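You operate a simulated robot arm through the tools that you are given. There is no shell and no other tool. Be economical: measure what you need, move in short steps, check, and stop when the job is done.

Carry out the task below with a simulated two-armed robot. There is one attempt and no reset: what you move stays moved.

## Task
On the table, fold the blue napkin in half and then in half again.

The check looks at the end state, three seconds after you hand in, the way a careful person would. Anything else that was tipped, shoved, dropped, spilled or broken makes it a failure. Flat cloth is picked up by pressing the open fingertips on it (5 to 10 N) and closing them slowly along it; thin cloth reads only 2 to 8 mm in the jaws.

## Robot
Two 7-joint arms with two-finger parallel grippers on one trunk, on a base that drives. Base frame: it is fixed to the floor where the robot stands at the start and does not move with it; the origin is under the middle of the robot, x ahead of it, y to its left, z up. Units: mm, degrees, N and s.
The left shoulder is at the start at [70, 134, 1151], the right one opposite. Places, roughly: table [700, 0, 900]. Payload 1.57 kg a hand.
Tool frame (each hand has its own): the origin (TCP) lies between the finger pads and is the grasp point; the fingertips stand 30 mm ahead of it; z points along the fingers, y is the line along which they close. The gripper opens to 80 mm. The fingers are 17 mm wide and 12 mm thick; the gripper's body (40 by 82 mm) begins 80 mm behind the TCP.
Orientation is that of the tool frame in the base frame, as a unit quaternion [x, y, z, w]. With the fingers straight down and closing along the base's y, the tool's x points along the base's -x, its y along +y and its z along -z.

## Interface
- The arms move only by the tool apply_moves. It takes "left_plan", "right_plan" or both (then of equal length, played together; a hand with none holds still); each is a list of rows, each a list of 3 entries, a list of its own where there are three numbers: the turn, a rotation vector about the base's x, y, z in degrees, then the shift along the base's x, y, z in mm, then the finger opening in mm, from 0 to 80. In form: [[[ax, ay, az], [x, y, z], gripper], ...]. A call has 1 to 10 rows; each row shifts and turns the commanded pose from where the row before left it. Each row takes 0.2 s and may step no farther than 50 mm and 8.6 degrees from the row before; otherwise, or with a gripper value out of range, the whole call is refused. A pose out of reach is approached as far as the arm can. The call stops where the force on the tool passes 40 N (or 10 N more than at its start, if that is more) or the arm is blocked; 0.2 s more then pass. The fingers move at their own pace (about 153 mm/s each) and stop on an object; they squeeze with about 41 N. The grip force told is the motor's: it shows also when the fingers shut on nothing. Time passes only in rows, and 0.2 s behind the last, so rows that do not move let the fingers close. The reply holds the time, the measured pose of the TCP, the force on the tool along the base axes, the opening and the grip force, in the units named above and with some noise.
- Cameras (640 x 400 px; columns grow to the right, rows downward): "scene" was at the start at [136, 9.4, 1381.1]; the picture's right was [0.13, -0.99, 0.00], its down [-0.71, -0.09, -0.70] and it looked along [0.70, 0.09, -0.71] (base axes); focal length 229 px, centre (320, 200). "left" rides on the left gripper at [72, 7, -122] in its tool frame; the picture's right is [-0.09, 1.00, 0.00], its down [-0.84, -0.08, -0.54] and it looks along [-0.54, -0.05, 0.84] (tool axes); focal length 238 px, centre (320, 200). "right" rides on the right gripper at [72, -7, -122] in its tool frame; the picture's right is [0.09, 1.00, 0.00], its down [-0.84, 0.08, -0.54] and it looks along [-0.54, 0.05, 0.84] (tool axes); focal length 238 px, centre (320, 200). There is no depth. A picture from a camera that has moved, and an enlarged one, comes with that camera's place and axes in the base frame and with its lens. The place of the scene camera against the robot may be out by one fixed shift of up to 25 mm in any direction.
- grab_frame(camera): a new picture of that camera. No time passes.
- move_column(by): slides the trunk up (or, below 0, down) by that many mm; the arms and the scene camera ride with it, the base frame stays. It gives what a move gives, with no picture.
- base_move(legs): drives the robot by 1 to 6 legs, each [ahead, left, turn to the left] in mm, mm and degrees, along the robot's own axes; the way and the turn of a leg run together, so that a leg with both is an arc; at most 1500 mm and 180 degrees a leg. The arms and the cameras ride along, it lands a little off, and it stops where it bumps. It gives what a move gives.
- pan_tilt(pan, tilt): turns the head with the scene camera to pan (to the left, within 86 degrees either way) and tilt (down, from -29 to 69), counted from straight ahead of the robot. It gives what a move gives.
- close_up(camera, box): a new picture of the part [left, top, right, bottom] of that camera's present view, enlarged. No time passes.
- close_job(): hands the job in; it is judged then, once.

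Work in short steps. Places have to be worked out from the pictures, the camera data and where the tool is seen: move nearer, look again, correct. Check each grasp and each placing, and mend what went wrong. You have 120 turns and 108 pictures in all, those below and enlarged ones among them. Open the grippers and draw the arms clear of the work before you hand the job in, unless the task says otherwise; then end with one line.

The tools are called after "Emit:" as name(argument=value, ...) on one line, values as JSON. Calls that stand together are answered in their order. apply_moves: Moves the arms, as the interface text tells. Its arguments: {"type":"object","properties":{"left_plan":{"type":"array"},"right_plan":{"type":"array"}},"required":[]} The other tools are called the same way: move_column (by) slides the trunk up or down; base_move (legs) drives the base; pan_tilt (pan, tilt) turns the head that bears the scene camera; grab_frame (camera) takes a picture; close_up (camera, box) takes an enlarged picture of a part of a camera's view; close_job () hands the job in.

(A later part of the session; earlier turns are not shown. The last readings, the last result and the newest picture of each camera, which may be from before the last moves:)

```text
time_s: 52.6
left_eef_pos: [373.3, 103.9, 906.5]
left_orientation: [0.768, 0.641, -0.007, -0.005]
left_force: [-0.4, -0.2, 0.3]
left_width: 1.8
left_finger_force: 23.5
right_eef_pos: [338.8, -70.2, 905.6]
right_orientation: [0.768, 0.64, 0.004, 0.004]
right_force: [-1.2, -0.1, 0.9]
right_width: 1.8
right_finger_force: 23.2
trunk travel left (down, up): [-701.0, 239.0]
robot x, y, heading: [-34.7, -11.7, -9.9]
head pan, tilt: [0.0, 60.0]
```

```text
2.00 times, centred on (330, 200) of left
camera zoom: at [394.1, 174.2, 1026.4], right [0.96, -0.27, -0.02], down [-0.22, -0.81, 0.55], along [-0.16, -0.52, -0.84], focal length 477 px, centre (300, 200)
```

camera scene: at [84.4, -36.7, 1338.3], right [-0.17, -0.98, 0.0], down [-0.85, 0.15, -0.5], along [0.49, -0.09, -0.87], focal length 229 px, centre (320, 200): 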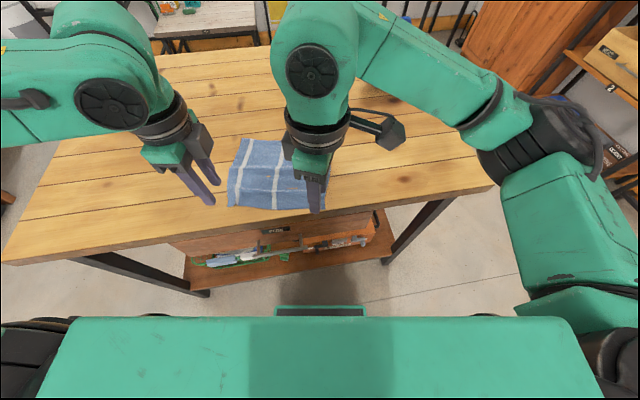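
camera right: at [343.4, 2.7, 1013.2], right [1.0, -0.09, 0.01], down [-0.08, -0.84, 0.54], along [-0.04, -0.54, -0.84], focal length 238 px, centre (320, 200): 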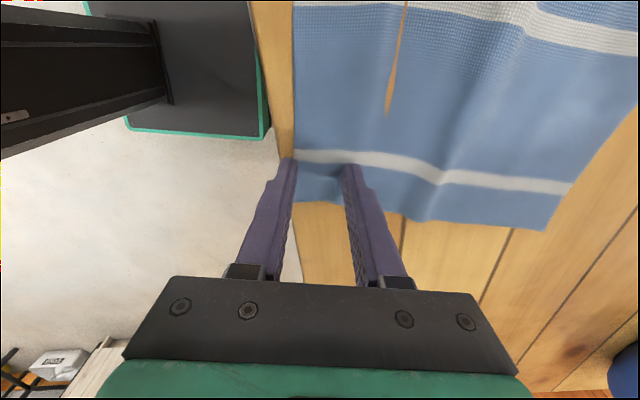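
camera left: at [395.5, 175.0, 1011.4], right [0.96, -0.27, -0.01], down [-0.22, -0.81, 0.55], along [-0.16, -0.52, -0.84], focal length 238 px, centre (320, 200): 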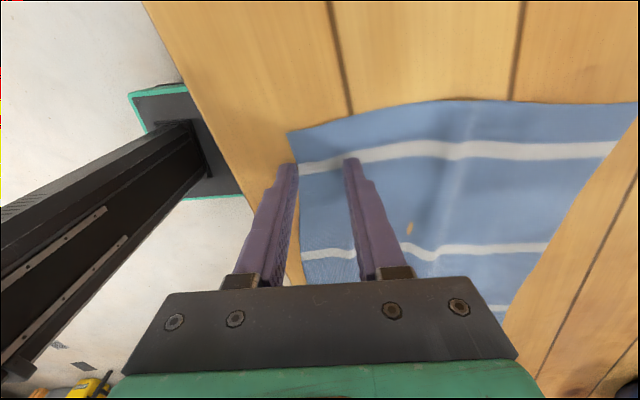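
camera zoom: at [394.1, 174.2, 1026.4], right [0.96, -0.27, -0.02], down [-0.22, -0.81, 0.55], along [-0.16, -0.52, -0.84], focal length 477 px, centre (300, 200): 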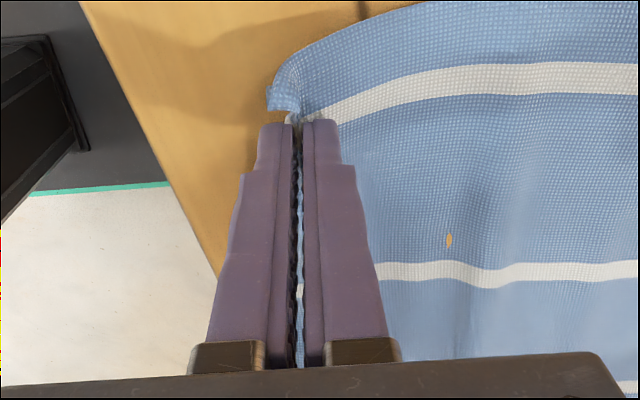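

Both hands hold the edge firmly. I'll lift along a circle to the apex, gently spreading the hands to straighten the edge, then check.

Emit:
apply_moves(left_plan=[[[0, 0, 0], [10.2, 0, 18], 0], [[0, 0, 0], [10.2, 0, 22], 0], [[0, 0, 0], [13.7, -2.8, 18], 0], [[0, 0, 0], [15.7, -3.2, 12], 0], [[0, 0, 0], [17.6, -3.7, 8], 0], [[0, 0, 0], [19.6, -4, 3], 0]], right_plan=[[[0, 0, 0], [9.4, -4, 18], 0], [[0, 0, 0], [9.4, -4, 22], 0], [[0, 0, 0], [13.7, -2.8, 18], 0], [[0, 0, 0], [15.7, -3.2, 12], 0], [[0, 0, 0], [17.6, -3.7, 8], 0], [[0, 0, 0], [19.6, -4, 3], 0]])

Emit:
grab_frame(camera="scene")

Emit:
grab_frame(camera="left")

Emit:
grab_frame(camera="right")

```text
time_s: 54.0
left_eef_pos: [462.6, 90.9, 985.4]
left_orientation: [0.768, 0.641, -0.007, -0.005]
left_force: [0.3, -1.0, 0.3]
left_width: 2.2
left_finger_force: 23.7
right_eef_pos: [426.1, -91.5, 984.7]
right_orientation: [0.768, 0.64, 0.003, 0.004]
right_force: [1.0, 1.2, -0.1]
right_width: 1.7
right_finger_force: 23.2
trunk travel left (down, up): [-701.0, 239.0]
robot x, y, heading: [-36.6, -16.7, -10.0]
head pan, tilt: [0.0, 60.0]
```

```text
44 pictures are left
camera scene: at [86.9, -36.9, 1338.0], right [-0.17, -0.98, 0.0], down [-0.85, 0.15, -0.5], along [0.49, -0.09, -0.87], focal length 229 px, centre (320, 200)
```

scene: 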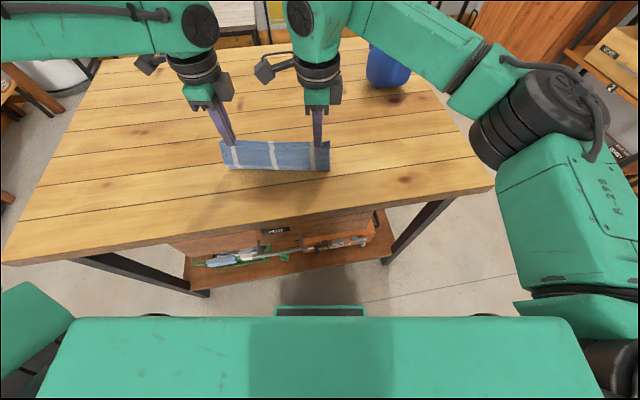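

```text
43 pictures are left
camera left: at [483.5, 160.0, 1105.4], right [0.96, -0.27, -0.02], down [-0.22, -0.81, 0.55], along [-0.16, -0.52, -0.84], focal length 238 px, centre (320, 200)
```

left: 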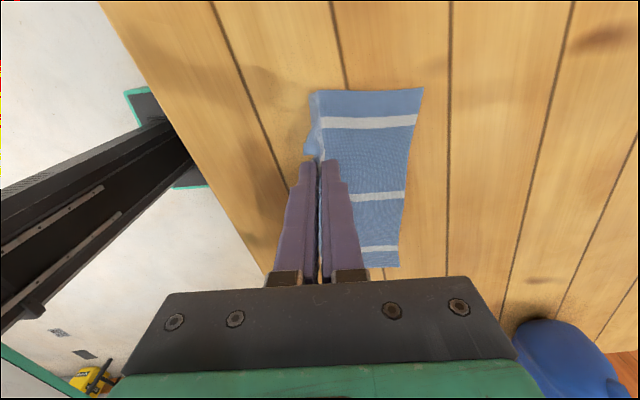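

```text
42 pictures are left
camera right: at [431.4, -19.5, 1106.4], right [1.0, -0.09, 0.01], down [-0.08, -0.84, 0.54], along [-0.04, -0.54, -0.84], focal length 238 px, centre (320, 200)
```

right: 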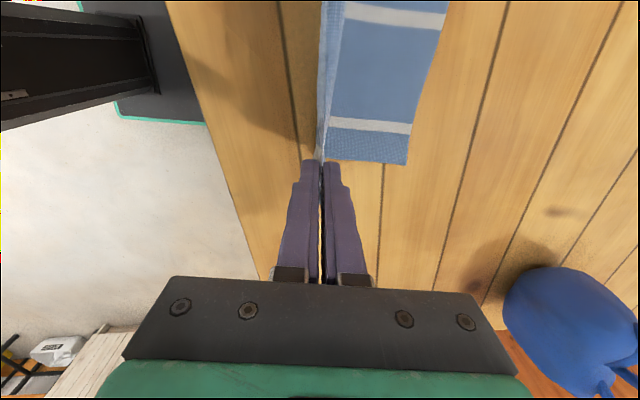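

This is a clean hang: the sheet drops straight to the midline and the far corners are at FR(519,-139) and FL(563,103). I'll continue over with the arms a bit, spreading slightly, then let the base carry the hands forward.

Emit:
apply_moves(left_plan=[[[0, 0, 0], [15, 0, -5], 0], [[0, 0, 0], [15, 0, -9], 0], [[0, 0, 0], [0, 0, -12], 0], [[0, 0, 0], [0, 0, -8], 0]], right_plan=[[[0, 0, 0], [15, -5, -5], 0], [[0, 0, 0], [15, -5, -9], 0], [[0, 0, 0], [0, 0, -12], 0], [[0, 0, 0], [0, 0, -8], 0]])

Emit:
base_move(legs=[[42, 0, 0]])

Emit:
grab_frame(camera="left")

Emit:
grab_frame(camera="right")

```text
time_s: 55.0
left_eef_pos: [492.2, 90.3, 953.4]
left_orientation: [0.768, 0.641, -0.008, -0.005]
left_force: [-2.9, -15.3, -0.4]
left_width: 1.9
left_finger_force: 23.4
right_eef_pos: [455.0, -100.8, 949.7]
right_orientation: [0.768, 0.64, 0.005, 0.004]
right_force: [4.1, 15.8, -0.7]
right_width: 1.7
right_finger_force: 24.3
trunk travel left (down, up): [-701.0, 239.0]
robot x, y, heading: [-38.5, -13.3, -10.2]
head pan, tilt: [0.0, 60.0]
```

```text
time_s: 55.9
left_eef_pos: [528.1, 85.0, 955.6]
left_orientation: [0.768, 0.641, -0.006, -0.003]
left_force: [-2.5, -17.9, -0.6]
left_width: 1.7
left_finger_force: 23.7
right_eef_pos: [491.7, -107.2, 952.7]
right_orientation: [0.769, 0.64, 0.004, 0.006]
right_force: [3.6, 17.7, 0.8]
right_width: 1.9
right_finger_force: 23.2
trunk travel left (down, up): [-701.0, 239.0]
robot x, y, heading: [5.5, -25.0, -10.0]
head pan, tilt: [0.0, 60.0]
```

```text
41 pictures are left
camera left: at [548.6, 154.9, 1075.2], right [0.96, -0.27, -0.01], down [-0.22, -0.81, 0.55], along [-0.16, -0.52, -0.84], focal length 238 px, centre (320, 200)
```

left: 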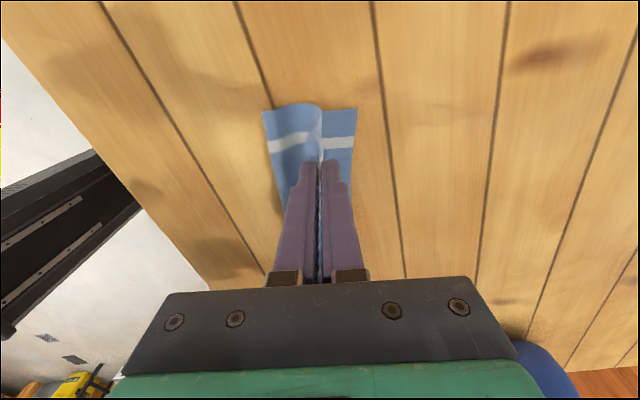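

```text
40 pictures are left
camera right: at [497.4, -34.9, 1074.2], right [1.0, -0.09, 0.02], down [-0.08, -0.84, 0.54], along [-0.03, -0.54, -0.84], focal length 238 px, centre (320, 200)
```

right: 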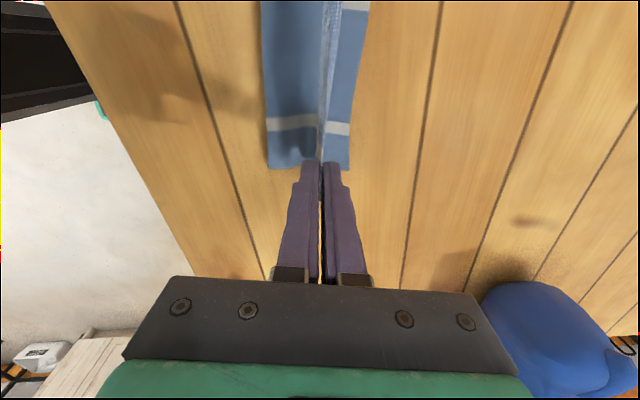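

The fold is well formed. I'll lower to about 20 mm above the table with a small advance and check where the crease settles.

Emit:
apply_moves(left_plan=[[[0, 0, 0], [3, -1, -14], 0], [[0, 0, 0], [3, -1, -14], 0], [[0, 0, 0], [3, -1, -14], 0]], right_plan=[[[0, 0, 0], [3, 0, -14], 0], [[0, 0, 0], [3, 0, -14], 0], [[0, 0, 0], [3, 0, -12], 0]])

Emit:
grab_frame(camera="left")

Emit:
grab_frame(camera="right")

```text
time_s: 56.7
left_eef_pos: [542.8, 81.6, 909.8]
left_orientation: [0.768, 0.641, -0.008, -0.004]
left_force: [-1.6, -9.4, -0.2]
left_width: 1.9
left_finger_force: 23.6
right_eef_pos: [505.6, -106.8, 910.6]
right_orientation: [0.768, 0.641, 0.004, 0.002]
right_force: [2.2, 8.4, -0.6]
right_width: 2.0
right_finger_force: 24.0
trunk travel left (down, up): [-701.0, 239.0]
robot x, y, heading: [7.2, -20.3, -10.0]
head pan, tilt: [0.0, 60.0]
```

```text
39 pictures are left
camera left: at [563.2, 151.8, 1030.0], right [0.96, -0.27, -0.02], down [-0.22, -0.81, 0.55], along [-0.16, -0.53, -0.84], focal length 238 px, centre (320, 200)
```

left: 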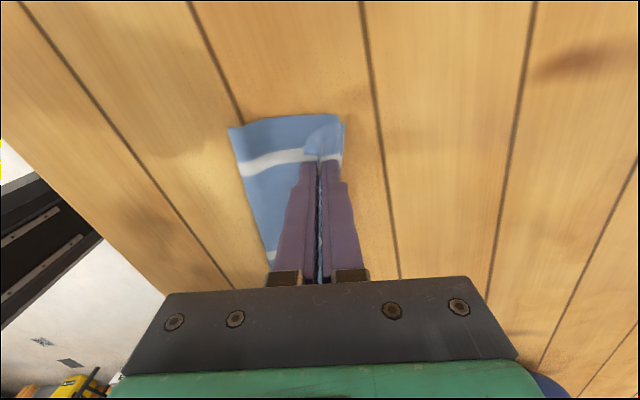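

```text
38 pictures are left
camera right: at [510.7, -34.8, 1031.7], right [1.0, -0.09, 0.01], down [-0.08, -0.84, 0.54], along [-0.04, -0.54, -0.84], focal length 238 px, centre (320, 200)
```

right: 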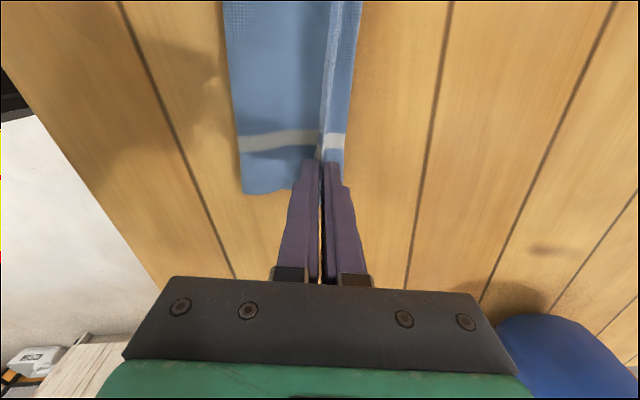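

The crease line runs about 82 mm from the far edge, with some slack bulging in the upper layer. I'll bring the pinch to the far edge and down onto the cloth, so the bulge is pressed back toward the crease, and look again.

Emit:
apply_moves(left_plan=[[[0, 0, 0], [4, -1, -6], 0], [[0, 0, 0], [4, -1, -6], 0], [[0, 0, 0], [0, 0, -4], 0], [[0, 0, 0], [0, 0, 0], 0]], right_plan=[[[0, 0, 0], [5, -3, -6], 0], [[0, 0, 0], [5, -3, -6], 0], [[0, 0, 0], [0, 0, -4], 0], [[0, 0, 0], [0, 0, 0], 0]])

Emit:
grab_frame(camera="left")

Emit:
grab_frame(camera="right")

Emit:
close_up(camera="scene", box=[160, 60, 420, 220])

```text
time_s: 57.7
left_eef_pos: [549.4, 79.6, 895.3]
left_orientation: [0.768, 0.64, -0.006, -0.004]
left_force: [-2.7, -16.6, 2.3]
left_width: 1.6
left_finger_force: 24.5
right_eef_pos: [515.4, -113.8, 895.3]
right_orientation: [0.767, 0.641, 0.005, 0.003]
right_force: [2.4, 16.0, 1.2]
right_width: 1.9
right_finger_force: 24.3
trunk travel left (down, up): [-701.0, 239.0]
robot x, y, heading: [5.3, -23.5, -10.2]
head pan, tilt: [0.0, 60.0]
```

```text
37 pictures are left
camera left: at [569.4, 149.1, 1014.6], right [0.96, -0.27, -0.01], down [-0.22, -0.81, 0.55], along [-0.16, -0.53, -0.84], focal length 238 px, centre (320, 200)
```

left: 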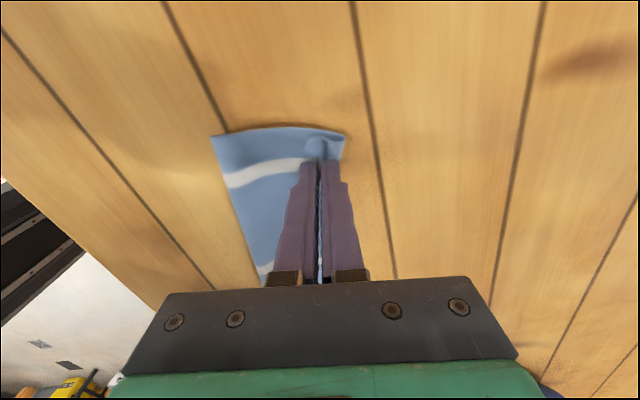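

```text
36 pictures are left
camera right: at [519.6, -41.2, 1016.9], right [1.0, -0.09, 0.01], down [-0.08, -0.84, 0.54], along [-0.04, -0.54, -0.84], focal length 238 px, centre (320, 200)
```

right: 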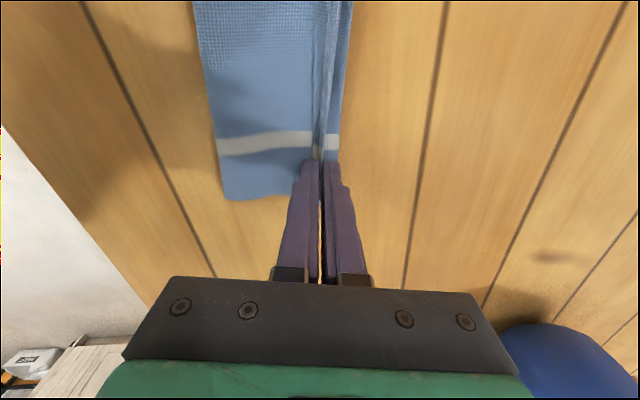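

```text
2.46 times, centred on (290, 140) of scene
camera zoom: at [126.1, -43.9, 1338.2], right [-0.17, -0.98, 0.0], down [-0.85, 0.15, -0.5], along [0.49, -0.09, -0.87], focal length 563 px, centre (394, 348)
```

zoom: 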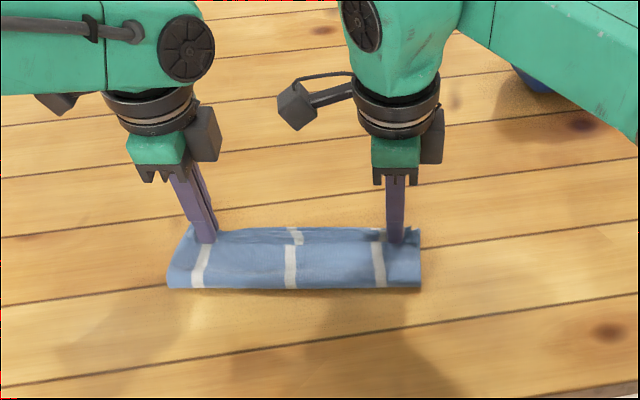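

The fold is nearly there. The crease sits about 83 mm from the far edge with surplus in the upper layer. I'll release now, lift clear and see how it relaxes.

Emit:
apply_moves(left_plan=[[[0, 0, 0], [0, -3, -2], 0], [[0, 0, 0], [0, 0, 0], 6], [[0, 0, 0], [0, 0, 0], 14], [[0, 0, 0], [0, 0, 0], 20], [[0, 0, 0], [0, 0, 10], 20], [[0, 0, 0], [0, 0, 30], 20], [[0, 0, 0], [0, 0, 40], 20], [[0, 0, 0], [0, 30, 30], 20]], right_plan=[[[0, 0, 0], [0, 3, -2], 0], [[0, 0, 0], [0, 0, 0], 6], [[0, 0, 0], [0, 0, 0], 14], [[0, 0, 0], [0, 0, 0], 20], [[0, 0, 0], [0, 0, 10], 20], [[0, 0, 0], [0, 0, 30], 20], [[0, 0, 0], [0, 0, 40], 20], [[0, 0, 0], [0, -30, 30], 20]])

Emit:
grab_frame(camera="left")

Emit:
grab_frame(camera="right")

Emit:
close_up(camera="scene", box=[160, 60, 420, 220])

```text
time_s: 59.5
left_eef_pos: [546.9, 104.6, 1002.7]
left_orientation: [0.768, 0.641, -0.007, -0.005]
left_force: [0.1, -0.3, 0.0]
left_width: 20.0
left_finger_force: 0.0
right_eef_pos: [513.3, -139.6, 1004.1]
right_orientation: [0.768, 0.64, 0.004, 0.004]
right_force: [-0.5, -0.3, 0.4]
right_width: 20.0
right_finger_force: 0.0
trunk travel left (down, up): [-701.0, 239.0]
robot x, y, heading: [4.1, -25.0, -10.0]
head pan, tilt: [0.0, 60.0]
```

```text
34 pictures are left
camera left: at [567.3, 175.7, 1123.3], right [0.96, -0.27, -0.02], down [-0.22, -0.81, 0.55], along [-0.16, -0.52, -0.84], focal length 238 px, centre (320, 200)
```

left: 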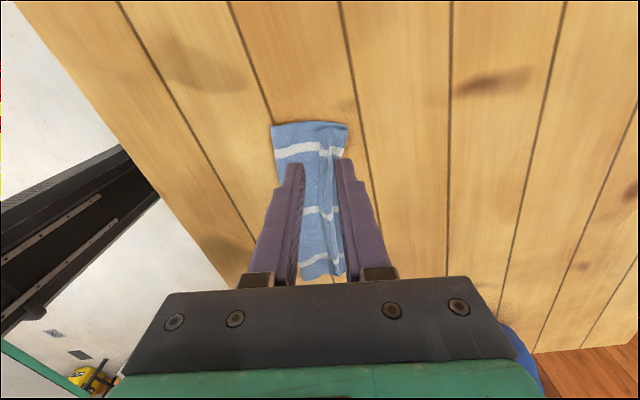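

```text
33 pictures are left
camera right: at [518.8, -67.4, 1125.7], right [1.0, -0.09, 0.01], down [-0.08, -0.84, 0.54], along [-0.04, -0.54, -0.84], focal length 238 px, centre (320, 200)
```

right: 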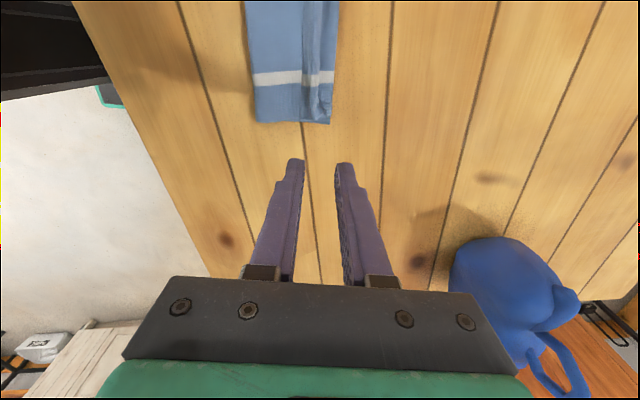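

```text
2.46 times, centred on (290, 140) of scene
camera zoom: at [124.5, -43.8, 1338.2], right [-0.17, -0.98, 0.0], down [-0.85, 0.15, -0.5], along [0.49, -0.09, -0.87], focal length 563 px, centre (394, 348)
```

zoom: 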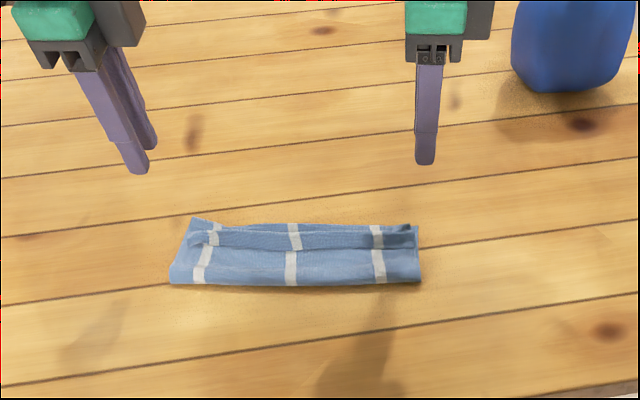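

The edge has turned back on itself as a flap about 30 mm wide, with its free edge facing the robot. The upper layer carries the surplus. I'll use closed fingertips to hook that free edge and sweep it forward, starting just behind it.

Emit:
apply_moves(left_plan=[[[0, 0, 0], [-16, -18, -10], 0], [[0, 0, 0], [-17, -17, -10], 0], [[0, 0, 0], [0, 0, -40], 0], [[0, 0, 0], [0, 0, -40], 0], [[0, 0, 0], [0, 0, 0], 0]], right_plan=[[[0, 0, 0], [-16, 24, -10], 0], [[0, 0, 0], [-17, 24, -10], 0], [[0, 0, 0], [0, 0, -40], 0], [[0, 0, 0], [0, 0, -40], 0], [[0, 0, 0], [0, 0, 0], 0]])

Emit:
close_up(camera="left", box=[200, 80, 460, 280])

Emit:
close_up(camera="right", box=[200, 80, 460, 280])

```text
time_s: 60.7
left_eef_pos: [513.9, 71.7, 902.3]
left_orientation: [0.767, 0.642, -0.007, -0.005]
left_force: [0.0, 1.3, 0.1]
left_width: 0.1
left_finger_force: 21.2
right_eef_pos: [483.3, -92.5, 901.0]
right_orientation: [0.768, 0.64, 0.005, 0.005]
right_force: [-0.8, -1.3, 0.5]
right_width: 0.0
right_finger_force: 20.9
trunk travel left (down, up): [-701.0, 239.0]
robot x, y, heading: [1.0, -25.5, -10.0]
head pan, tilt: [0.0, 60.0]
```

```text
2.00 times, centred on (330, 180) of left
camera zoom: at [535.0, 142.0, 1023.6], right [0.96, -0.27, -0.01], down [-0.22, -0.81, 0.55], along [-0.16, -0.52, -0.84], focal length 477 px, centre (300, 240)
```

zoom: 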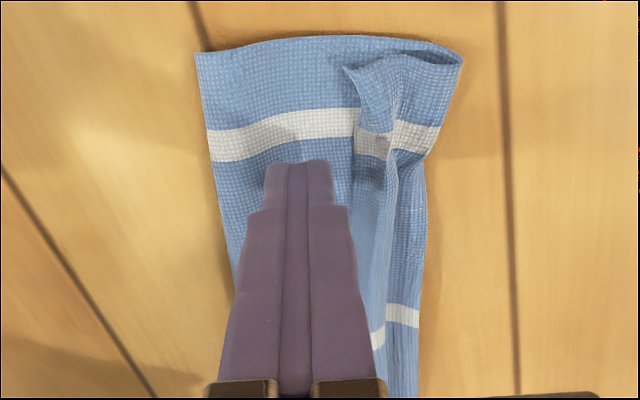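

```text
2.00 times, centred on (330, 180) of right
camera zoom: at [487.0, -20.4, 1023.5], right [1.0, -0.09, 0.01], down [-0.08, -0.84, 0.54], along [-0.04, -0.54, -0.84], focal length 477 px, centre (300, 240)
```

zoom: 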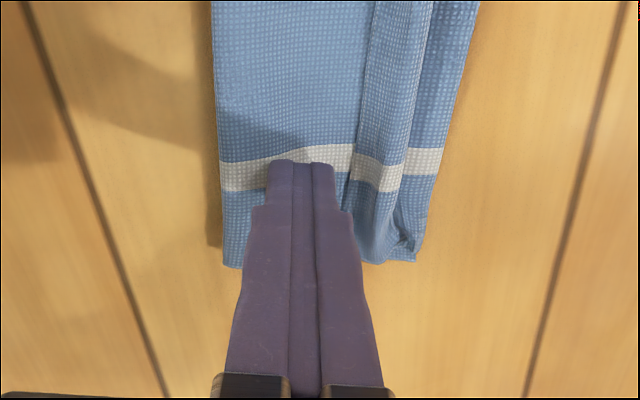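

The flap's free edge stands slightly proud about 15 mm ahead of each fingertip, so it can be hooked. I'll lower to a very light touch on the upper layer.

Emit:
apply_moves(left_plan=[[[0, 0, 0], [0, 0, -3], 0], [[0, 0, 0], [0, 0, -2], 0], [[0, 0, 0], [0, 0, 0], 0]], right_plan=[[[0, 0, 0], [0, 0, -3], 0], [[0, 0, 0], [0, 0, -2], 0], [[0, 0, 0], [0, 0, 0], 0]])

```text
time_s: 61.5
left_eef_pos: [516.4, 71.6, 897.4]
left_orientation: [0.768, 0.641, -0.007, -0.006]
left_force: [-0.1, 0.6, 0.5]
left_width: 0.0
left_finger_force: 21.3
right_eef_pos: [482.2, -93.5, 896.1]
right_orientation: [0.768, 0.64, 0.005, 0.004]
right_force: [0.7, 0.2, 0.2]
right_width: 0.0
right_finger_force: 21.0
trunk travel left (down, up): [-701.0, 239.0]
robot x, y, heading: [5.5, -22.1, -10.0]
head pan, tilt: [0.0, 60.0]
```

No contact yet. I'll lower 3 mm more, then sweep forward slowly by 24 mm and look.

Emit:
apply_moves(left_plan=[[[0, 0, 0], [0, 0, -1.5], 0], [[0, 0, 0], [0, 0, -1], 0], [[0, 0, 0], [8, -1.5, 0], 0], [[0, 0, 0], [8, -1.5, 0], 0], [[0, 0, 0], [8, -1.5, 0], 0]], right_plan=[[[0, 0, 0], [0, 0, -1.5], 0], [[0, 0, 0], [0, 0, -1], 0], [[0, 0, 0], [8, -1.5, 0], 0], [[0, 0, 0], [8, -1.5, 0], 0], [[0, 0, 0], [8, -1.5, 0], 0]])

Emit:
close_up(camera="left", box=[200, 80, 460, 280])

Emit:
close_up(camera="right", box=[200, 80, 460, 280])

```text
time_s: 62.7
left_eef_pos: [541.2, 65.9, 895.5]
left_orientation: [0.768, 0.641, -0.009, -0.005]
left_force: [-0.5, -0.5, 0.5]
left_width: 0.0
left_finger_force: 21.5
right_eef_pos: [507.3, -97.3, 894.5]
right_orientation: [0.768, 0.64, 0.004, 0.005]
right_force: [0.1, -0.2, 0.5]
right_width: 0.0
right_finger_force: 22.0
trunk travel left (down, up): [-701.0, 239.0]
robot x, y, heading: [7.0, -23.2, -10.0]
head pan, tilt: [0.0, 60.0]
```

```text
2.00 times, centred on (330, 180) of left
camera zoom: at [561.1, 137.3, 1015.8], right [0.96, -0.27, -0.02], down [-0.22, -0.81, 0.55], along [-0.16, -0.52, -0.84], focal length 477 px, centre (300, 240)
```

zoom: 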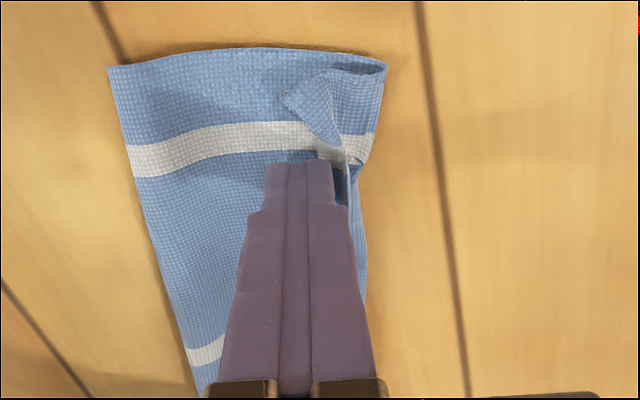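

```text
2.00 times, centred on (330, 180) of right
camera zoom: at [512.1, -25.8, 1016.1], right [1.0, -0.09, 0.01], down [-0.08, -0.84, 0.54], along [-0.04, -0.54, -0.84], focal length 477 px, centre (300, 240)
```

zoom: 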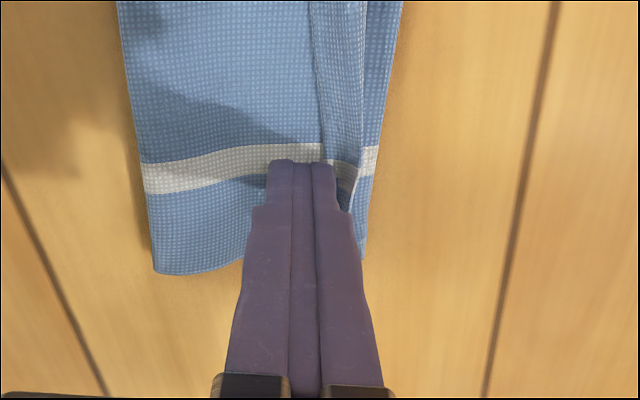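

The flap edge is caught and standing up in front of the fingers. I'll keep sweeping forward past the far edge.

Emit:
apply_moves(left_plan=[[[0, 0, 0], [8, -1.5, 0], 0], [[0, 0, 0], [8, -1.5, 0], 0], [[0, 0, 0], [8, -1.5, 0], 0], [[0, 0, 0], [8, -1.5, 0], 0]], right_plan=[[[0, 0, 0], [8, -1.5, 0], 0], [[0, 0, 0], [8, -1.5, 0], 0], [[0, 0, 0], [8, -1.5, 0], 0], [[0, 0, 0], [8, -1.5, 0], 0]])

Emit:
close_up(camera="left", box=[200, 80, 460, 280])

Emit:
close_up(camera="right", box=[200, 80, 460, 280])

```text
time_s: 63.7
left_eef_pos: [558.7, 71.6, 901.3]
left_orientation: [0.768, 0.641, -0.008, -0.004]
left_force: [-0.6, -0.3, 0.2]
left_width: 0.1
left_finger_force: 21.6
left hand out of reach, approached as far as the arm can: row 3, 4
right_eef_pos: [539.1, -103.6, 894.6]
right_orientation: [0.768, 0.641, 0.004, 0.004]
right_force: [0.1, -0.1, 0.4]
right_width: 0.0
right_finger_force: 21.1
trunk travel left (down, up): [-701.0, 239.0]
robot x, y, heading: [6.8, -20.9, -10.4]
head pan, tilt: [0.0, 60.0]
```

```text
2.00 times, centred on (330, 180) of left
camera zoom: at [579.9, 141.3, 1020.5], right [0.96, -0.27, -0.02], down [-0.22, -0.81, 0.55], along [-0.16, -0.53, -0.84], focal length 477 px, centre (300, 240)
```

zoom: 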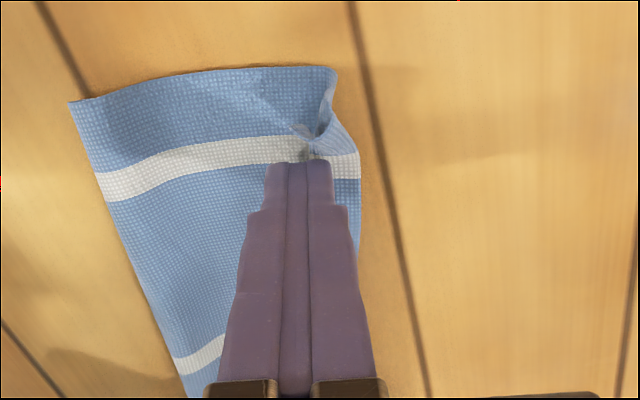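

```text
2.00 times, centred on (330, 180) of right
camera zoom: at [543.8, -30.7, 1016.6], right [1.0, -0.09, 0.01], down [-0.08, -0.84, 0.54], along [-0.04, -0.54, -0.84], focal length 477 px, centre (300, 240)
```

zoom: 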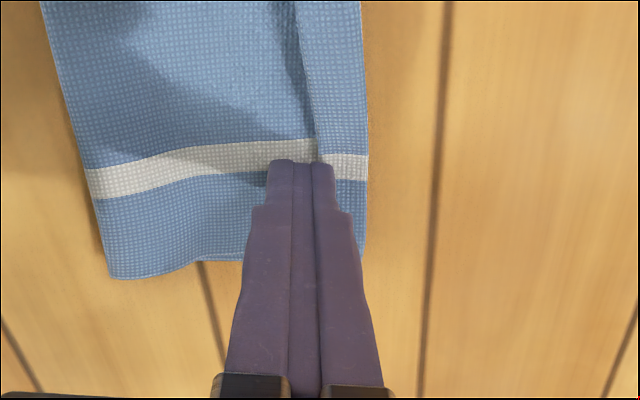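

It's working; on the right the flap is nearly turned over. The left is at its reach, so the base will carry both hands another 35 mm forward.

Emit:
base_move(legs=[[35, 0, 0]])

Emit:
close_up(camera="left", box=[150, 60, 470, 280])

Emit:
close_up(camera="right", box=[150, 60, 470, 280])

```text
time_s: 64.6
left_eef_pos: [590.6, 66.1, 902.5]
left_orientation: [0.768, 0.641, -0.007, -0.003]
left_force: [-1.0, -0.6, 1.0]
left_width: 0.2
left_finger_force: 21.2
right_eef_pos: [571.6, -109.2, 895.6]
right_orientation: [0.768, 0.64, 0.006, 0.004]
right_force: [-1.0, -0.1, 0.9]
right_width: 0.4
right_finger_force: 21.3
trunk travel left (down, up): [-701.0, 239.0]
robot x, y, heading: [40.4, -27.4, -9.8]
head pan, tilt: [0.0, 60.0]
```

```text
1.82 times, centred on (310, 170) of left
camera zoom: at [611.3, 135.7, 1022.3], right [0.96, -0.27, -0.01], down [-0.22, -0.81, 0.55], along [-0.16, -0.53, -0.84], focal length 433 px, centre (338, 254)
```

zoom: 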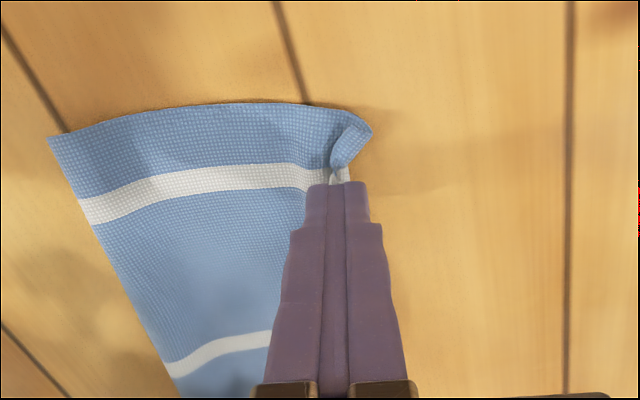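

```text
1.82 times, centred on (310, 170) of right
camera zoom: at [575.1, -36.2, 1018.0], right [1.0, -0.09, 0.01], down [-0.08, -0.84, 0.54], along [-0.04, -0.54, -0.84], focal length 433 px, centre (338, 254)
```

zoom: 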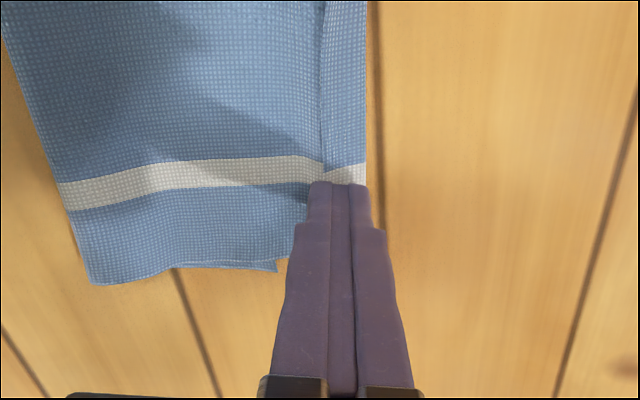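

The flap has unrolled to about 10 mm, and the upper layer has slid a little forward. I'll go another 22 mm so the edge fully pops out, then lift to check.

Emit:
base_move(legs=[[22, 0, 0]])

Emit:
apply_moves(left_plan=[[[0, 0, 0], [0, 0, 20], 0], [[0, 0, 0], [0, 0, 40], 0], [[0, 0, 0], [0, 20, 40], 0]], right_plan=[[[0, 0, 0], [0, 0, 20], 0], [[0, 0, 0], [0, 0, 40], 0], [[0, 0, 0], [0, -30, 40], 0]])

Emit:
grab_frame(camera="left")

Emit:
grab_frame(camera="right")

Emit:
close_up(camera="scene", box=[160, 80, 420, 240])

```text
time_s: 65.4
left_eef_pos: [612.7, 62.1, 902.9]
left_orientation: [0.768, 0.641, -0.007, -0.003]
left_force: [-0.5, 0.1, 0.1]
left_width: 0.0
left_finger_force: 21.6
right_eef_pos: [592.3, -112.8, 896.5]
right_orientation: [0.768, 0.641, 0.005, 0.005]
right_force: [-1.0, -0.2, 0.0]
right_width: 0.0
right_finger_force: 21.6
trunk travel left (down, up): [-701.0, 239.0]
robot x, y, heading: [61.6, -33.8, -10.0]
head pan, tilt: [0.0, 60.0]
```

```text
time_s: 66.2
left_eef_pos: [613.5, 82.2, 1002.6]
left_orientation: [0.768, 0.641, -0.007, -0.004]
left_force: [0.0, -0.5, -0.3]
left_width: 0.1
left_finger_force: 21.2
right_eef_pos: [593.5, -141.0, 995.3]
right_orientation: [0.768, 0.64, 0.005, 0.004]
right_force: [0.0, -0.4, 0.2]
right_width: 0.2
right_finger_force: 20.8
trunk travel left (down, up): [-701.0, 239.0]
robot x, y, heading: [62.5, -29.9, -9.6]
head pan, tilt: [0.0, 60.0]
```

```text
23 pictures are left
camera left: at [632.6, 151.1, 1122.9], right [0.96, -0.27, -0.01], down [-0.22, -0.81, 0.55], along [-0.16, -0.52, -0.84], focal length 238 px, centre (320, 200)
```

left: 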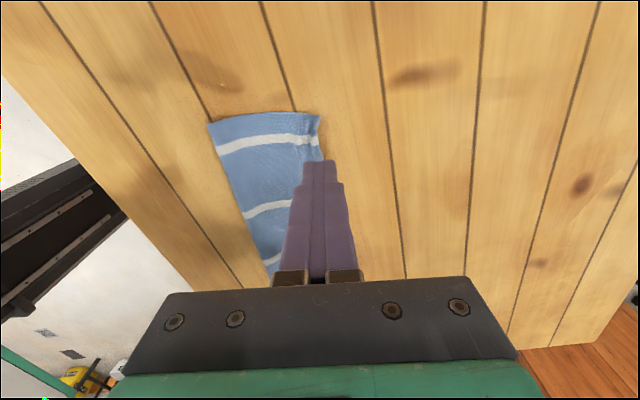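

```text
22 pictures are left
camera right: at [597.6, -69.2, 1117.2], right [1.0, -0.09, 0.01], down [-0.08, -0.84, 0.54], along [-0.04, -0.54, -0.84], focal length 238 px, centre (320, 200)
```

right: 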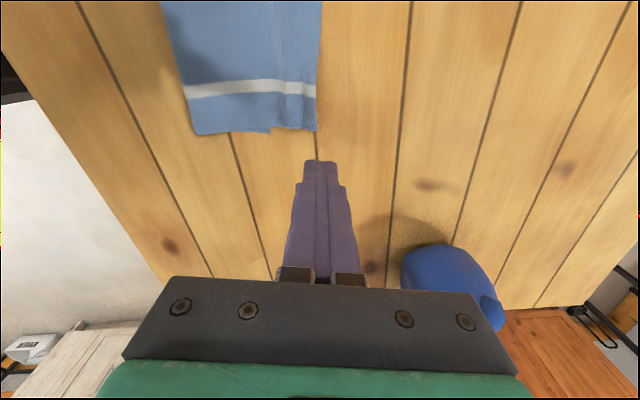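

```text
2.46 times, centred on (290, 160) of scene
camera zoom: at [180.3, -54.3, 1338.2], right [-0.17, -0.98, 0.0], down [-0.85, 0.15, -0.5], along [0.49, -0.09, -0.87], focal length 563 px, centre (394, 298)
```

zoom: 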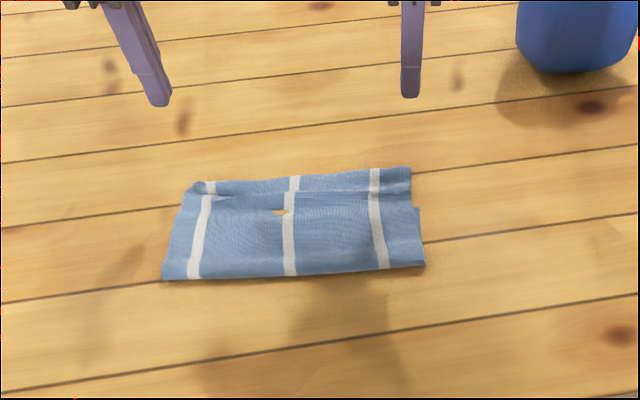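

Both views now agree that the flap is open: the lower layer is about 84 mm deep and the upper about 132 mm. So the upper must slide back about 48 mm, which rolls the crease back 24 mm. I'll press open fingertips on the upper layer and drag it toward the robot, starting with positioning.

Emit:
apply_moves(left_plan=[[[0, 0, 0], [-30, -10, 0], 30], [[0, 0, 0], [-30, -10, -20], 30], [[0, 0, 0], [-28, -11, -25], 30], [[0, 0, 0], [0, 0, -35], 30], [[0, 0, 0], [0, 0, -23], 30], [[0, 0, 0], [0, 0, 0], 30]], right_plan=[[[0, 0, 0], [-30, 19, 0], 30], [[0, 0, 0], [-28, 19, -20], 30], [[0, 0, 0], [-28, 19, -25], 30], [[0, 0, 0], [0, 0, -30], 30], [[0, 0, 0], [0, 0, -22], 30], [[0, 0, 0], [0, 0, 0], 30]])

Emit:
apply_moves(left_plan=[[[0, 0, 0], [0, 0, -3], 30], [[0, 0, 0], [0, 0, -1.5], 30], [[0, 0, 0], [0, 0, 0], 30]], right_plan=[[[0, 0, 0], [0, 0, -3], 30], [[0, 0, 0], [0, 0, -1.5], 30], [[0, 0, 0], [0, 0, 0], 30]])

```text
time_s: 67.6
left_eef_pos: [526.9, 50.9, 897.7]
left_orientation: [0.768, 0.641, -0.008, -0.005]
left_force: [0.2, 0.0, 0.1]
left_width: 30.2
left_finger_force: 0.2
right_eef_pos: [507.9, -85.4, 897.8]
right_orientation: [0.768, 0.641, 0.004, 0.004]
right_force: [-0.5, -0.3, -0.3]
right_width: 30.2
right_finger_force: 0.0
trunk travel left (down, up): [-701.0, 239.0]
robot x, y, heading: [60.1, -32.3, -9.7]
head pan, tilt: [0.0, 60.0]
```

```text
time_s: 68.4
left_eef_pos: [526.1, 50.4, 893.4]
left_orientation: [0.768, 0.64, -0.007, -0.004]
left_force: [0.4, 0.1, 0.3]
left_width: 30.4
left_finger_force: 0.0
right_eef_pos: [508.5, -84.1, 892.8]
right_orientation: [0.767, 0.641, 0.005, 0.005]
right_force: [-0.3, 0.4, -0.7]
right_width: 30.1
right_finger_force: 0.1
trunk travel left (down, up): [-701.0, 239.0]
robot x, y, heading: [58.6, -30.6, -9.8]
head pan, tilt: [0.0, 60.0]
```

Emit:
apply_moves(left_plan=[[[0, 0, 0], [0, 0, -1], 30], [[0, 0, 0], [0, 0, -1], 30], [[0, 0, 0], [0, 0, 0], 30]], right_plan=[[[0, 0, 0], [0, 0, -1], 30], [[0, 0, 0], [0, 0, -1], 30], [[0, 0, 0], [0, 0, 0], 30]])

```text
time_s: 69.2
left_eef_pos: [526.1, 50.3, 892.8]
left_orientation: [0.768, 0.641, -0.007, -0.002]
left_force: [0.5, 0.7, 5.9]
left_width: 30.0
left_finger_force: 0.4
right_eef_pos: [507.3, -84.8, 892.2]
right_orientation: [0.768, 0.641, 0.004, 0.004]
right_force: [0.7, -0.4, 0.3]
right_width: 29.5
right_finger_force: 0.1
trunk travel left (down, up): [-701.0, 239.0]
robot x, y, heading: [62.3, -30.2, -9.9]
head pan, tilt: [0.0, 60.0]
```

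The left is at 6 N and the right is just short. I'll bring the right to the same pressure, then drag both 24 mm toward the robot.

Emit:
apply_moves(right_plan=[[[0, 0, 0], [0, 0, -1], 30], [[0, 0, 0], [0, 0, -0.7], 30], [[0, 0, 0], [0, 0, 0], 30]])

Emit:
apply_moves(left_plan=[[[0, 0, 0], [-4, 0.5, -0.2], 30], [[0, 0, 0], [-4, 0.5, 0], 30], [[0, 0, 0], [-4, 0.5, 0], 30], [[0, 0, 0], [-4, 0.5, 0], 30], [[0, 0, 0], [-4, 0.5, 0], 30], [[0, 0, 0], [-4, 0.5, 0], 30]], right_plan=[[[0, 0, 0], [-4, 0.5, 0], 30], [[0, 0, 0], [-4, 0.5, 0], 30], [[0, 0, 0], [-4, 0.5, 0], 30], [[0, 0, 0], [-4, 0.5, 0], 30], [[0, 0, 0], [-4, 0.5, 0], 30], [[0, 0, 0], [-4, 0.5, 0], 30]])

Emit:
grab_frame(camera="right")

Emit:
grab_frame(camera="left")

```text
time_s: 70.0
left_eef_pos: [524.8, 51.3, 892.2]
left_orientation: [0.768, 0.641, -0.007, -0.003]
left_force: [0.8, -0.4, 3.9]
left_width: 30.8
left_finger_force: 0.5
right_eef_pos: [507.2, -85.4, 892.7]
right_orientation: [0.767, 0.641, 0.007, 0.004]
right_force: [1.3, 0.5, 13.9]
right_width: 29.3
right_finger_force: 0.1
trunk travel left (down, up): [-701.0, 239.0]
robot x, y, heading: [60.0, -32.9, -10.1]
head pan, tilt: [0.0, 60.0]
```

```text
time_s: 71.4
left_eef_pos: [500.4, 53.7, 892.3]
left_orientation: [0.768, 0.641, -0.006, -0.003]
left_force: [-0.1, 0.0, -0.7]
left_width: 30.3
left_finger_force: 0.1
right_eef_pos: [482.9, -82.5, 891.5]
right_orientation: [0.768, 0.641, 0.005, 0.005]
right_force: [7.2, -1.3, 29.5]
right_width: 23.9
right_finger_force: 0.1
trunk travel left (down, up): [-701.0, 239.0]
robot x, y, heading: [64.4, -33.8, -9.7]
head pan, tilt: [0.0, 60.0]
```

```text
20 pictures are left
camera right: at [487.6, -10.2, 1013.3], right [1.0, -0.09, 0.02], down [-0.08, -0.84, 0.54], along [-0.03, -0.54, -0.84], focal length 238 px, centre (320, 200)
```

right: 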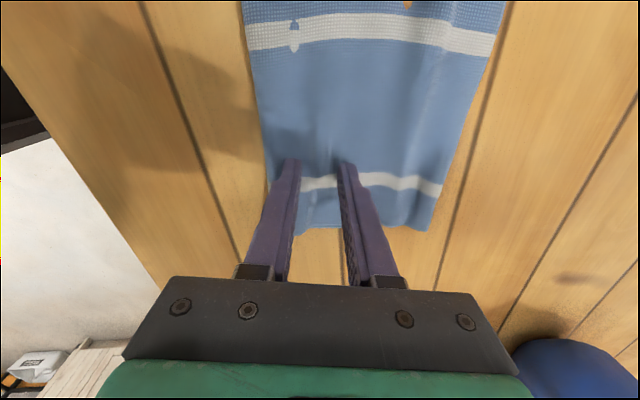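

```text
19 pictures are left
camera left: at [520.5, 123.9, 1012.5], right [0.96, -0.27, -0.01], down [-0.22, -0.81, 0.55], along [-0.16, -0.53, -0.84], focal length 238 px, centre (320, 200)
```

left: 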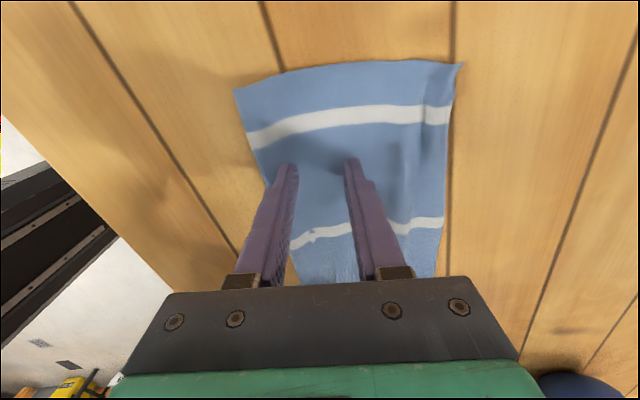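

The drag works: under the fingers the crease moved back to L≈102 while the lower far corner stayed put. The upper still overhangs by about 33 mm on the right and 18 mm on the left. I'll lift, reposition farther forward and closer to the right end, and press again.

Emit:
apply_moves(left_plan=[[[0, 0, 0], [0, 0, 20], 30], [[0, 0, 0], [20, 4, 0], 30], [[0, 0, 0], [20, 4, 0], 30], [[0, 0, 0], [0, 0, -16], 30], [[0, 0, 0], [0, 0, -5], 30], [[0, 0, 0], [0, 0, 0], 30]], right_plan=[[[0, 0, 0], [0, 0, 22], 30], [[0, 0, 0], [23, -15, 0], 30], [[0, 0, 0], [23, -15, 0], 30], [[0, 0, 0], [0, 0, -14], 30], [[0, 0, 0], [0, 0, -7], 30], [[0, 0, 0], [0, 0, 0], 30]])

```text
time_s: 72.8
left_eef_pos: [542.8, 61.3, 891.4]
left_orientation: [0.767, 0.641, -0.007, -0.002]
left_force: [2.1, 1.2, 10.8]
left_width: 29.9
left_finger_force: 0.2
right_eef_pos: [529.7, -112.7, 892.6]
right_orientation: [0.768, 0.641, 0.005, 0.005]
right_force: [-0.1, 0.8, -0.1]
right_width: 30.1
right_finger_force: 0.0
trunk travel left (down, up): [-701.0, 239.0]
robot x, y, heading: [58.4, -28.2, -9.8]
head pan, tilt: [0.0, 60.0]
```

The left is at 11 N; the right needs a bit more. I'll press, then drag the right 32 mm and the left 18 mm.

Emit:
apply_moves(right_plan=[[[0, 0, 0], [0, 0, -1.2], 30], [[0, 0, 0], [0, 0, -0.6], 30], [[0, 0, 0], [0, 0, 0], 30]])

Emit:
apply_moves(left_plan=[[[0, 0, 0], [-2.5, 0.3, 0], 30], [[0, 0, 0], [-2.5, 0.3, 0], 30], [[0, 0, 0], [-2.5, 0.3, 0], 30], [[0, 0, 0], [-2.5, 0.3, 0], 30], [[0, 0, 0], [-2.5, 0.3, 0], 30], [[0, 0, 0], [-2.5, 0.3, 0], 30], [[0, 0, 0], [-2.5, 0.3, 0], 30], [[0, 0, 0], [0, 0, 0], 30]], right_plan=[[[0, 0, 0], [-4, 0.5, 0], 30], [[0, 0, 0], [-4, 0.5, 0], 30], [[0, 0, 0], [-4, 0.5, 0], 30], [[0, 0, 0], [-4, 0.5, 0], 30], [[0, 0, 0], [-4, 0.5, 0], 30], [[0, 0, 0], [-4, 0.5, 0], 30], [[0, 0, 0], [-4, 0.5, 0], 30], [[0, 0, 0], [-4, 0.5, 0], 30]])

Emit:
apply_moves(left_plan=[[[0, 0, 0], [0, 0, 30], 30], [[0, 0, 0], [0, 0, 40], 30], [[0, 0, 0], [0, 40, 30], 30]], right_plan=[[[0, 0, 0], [0, 0, 30], 30], [[0, 0, 0], [0, 0, 40], 30], [[0, 0, 0], [0, -40, 30], 30]])

Emit:
close_up(camera="scene", box=[160, 80, 420, 240])

Emit:
grab_frame(camera="right")

```text
time_s: 73.6
left_eef_pos: [540.5, 61.9, 891.1]
left_orientation: [0.768, 0.641, -0.007, -0.002]
left_force: [2.5, 0.5, 8.4]
left_width: 30.3
left_finger_force: 0.1
right_eef_pos: [528.2, -112.6, 891.5]
right_orientation: [0.768, 0.641, 0.006, 0.005]
right_force: [0.0, -0.2, 15.3]
right_width: 28.9
right_finger_force: 0.0
trunk travel left (down, up): [-701.0, 239.0]
robot x, y, heading: [63.7, -33.2, -10.0]
head pan, tilt: [0.0, 60.0]
```

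```text
time_s: 75.4
left_eef_pos: [523.5, 63.5, 890.4]
left_orientation: [0.768, 0.641, -0.006, -0.002]
left_force: [1.3, 0.6, 5.8]
left_width: 30.1
left_finger_force: 0.1
right_eef_pos: [495.9, -108.0, 892.4]
right_orientation: [0.768, 0.64, 0.007, 0.005]
right_force: [7.0, -1.1, 29.0]
right_width: 23.6
right_finger_force: 0.2
trunk travel left (down, up): [-701.0, 239.0]
robot x, y, heading: [59.8, -34.2, -9.8]
head pan, tilt: [0.0, 60.0]
```

```text
time_s: 76.2
left_eef_pos: [525.7, 102.4, 989.3]
left_orientation: [0.768, 0.641, -0.008, -0.003]
left_force: [-0.1, -0.2, 0.4]
left_width: 30.3
left_finger_force: 0.1
right_eef_pos: [495.1, -146.8, 989.2]
right_orientation: [0.768, 0.641, 0.005, 0.004]
right_force: [0.3, 0.5, 0.0]
right_width: 30.1
right_finger_force: 0.1
trunk travel left (down, up): [-701.0, 239.0]
robot x, y, heading: [57.0, -32.0, -10.2]
head pan, tilt: [0.0, 60.0]
```

```text
2.46 times, centred on (290, 160) of scene
camera zoom: at [180.0, -53.4, 1338.2], right [-0.17, -0.98, 0.0], down [-0.85, 0.15, -0.5], along [0.49, -0.09, -0.87], focal length 563 px, centre (394, 298)
```

zoom: 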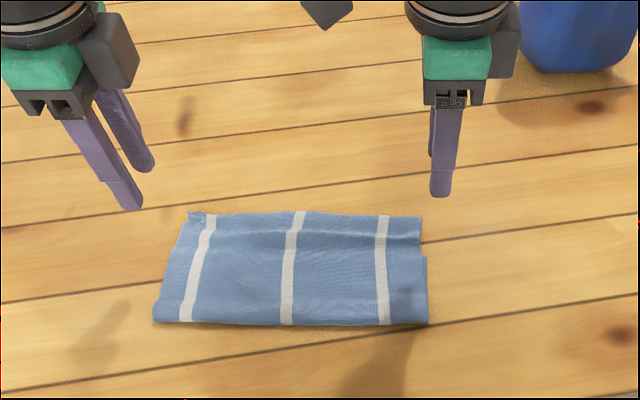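

```text
17 pictures are left
camera right: at [498.8, -74.6, 1110.9], right [1.0, -0.09, 0.01], down [-0.08, -0.84, 0.54], along [-0.04, -0.54, -0.84], focal length 238 px, centre (320, 200)
```

right: 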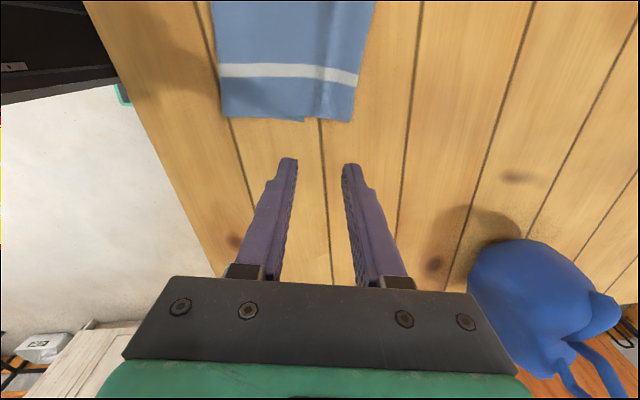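

The right-hand view shows the whole napkin slid as one: L≈87, U≈132, still about 45 mm overhang. That overhang is a single layer lying flat, and gripping it there puts the tail on the correct side for laying. So I'll pinch the upper edge on the overhang and relay it along a lower path.

Emit:
apply_moves(left_plan=[[[0, 0, 0], [13, -14, -20], 24], [[0, 0, 0], [13, -13, -20], 24], [[0, 0, 0], [0, 0, -35], 24], [[0, 0, 0], [0, 0, -19], 24], [[0, 0, 0], [0, 0, 0], 24]], right_plan=[[[0, 0, 0], [10, 18, -20], 24], [[0, 0, 0], [10, 18, -20], 24], [[0, 0, 0], [0, 0, -35], 24], [[0, 0, 0], [0, 0, -19], 24], [[0, 0, 0], [0, 0, 0], 24]])

Emit:
grab_frame(camera="left")

Emit:
grab_frame(camera="right")

```text
time_s: 77.4
left_eef_pos: [552.4, 77.2, 895.0]
left_orientation: [0.768, 0.641, -0.007, -0.003]
left_force: [0.5, 0.0, 0.4]
left_width: 24.2
left_finger_force: 0.0
right_eef_pos: [517.4, -113.0, 894.9]
right_orientation: [0.768, 0.641, 0.005, 0.005]
right_force: [-0.7, 0.2, -1.6]
right_width: 23.7
right_finger_force: 0.0
trunk travel left (down, up): [-701.0, 239.0]
robot x, y, heading: [62.9, -29.6, -9.9]
head pan, tilt: [0.0, 60.0]
```

```text
16 pictures are left
camera left: at [572.7, 147.1, 1014.9], right [0.96, -0.27, -0.01], down [-0.22, -0.81, 0.55], along [-0.16, -0.53, -0.84], focal length 238 px, centre (320, 200)
```

left: 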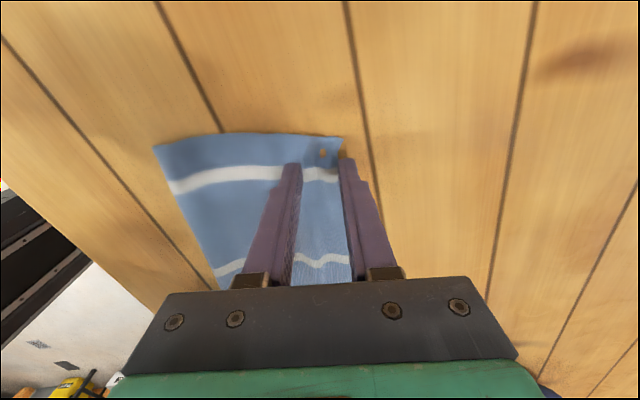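

```text
15 pictures are left
camera right: at [521.9, -39.9, 1016.5], right [1.0, -0.09, 0.01], down [-0.08, -0.84, 0.54], along [-0.04, -0.54, -0.84], focal length 238 px, centre (320, 200)
```

right: 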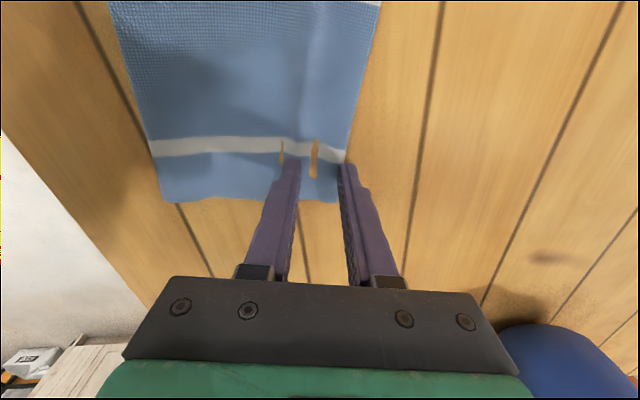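

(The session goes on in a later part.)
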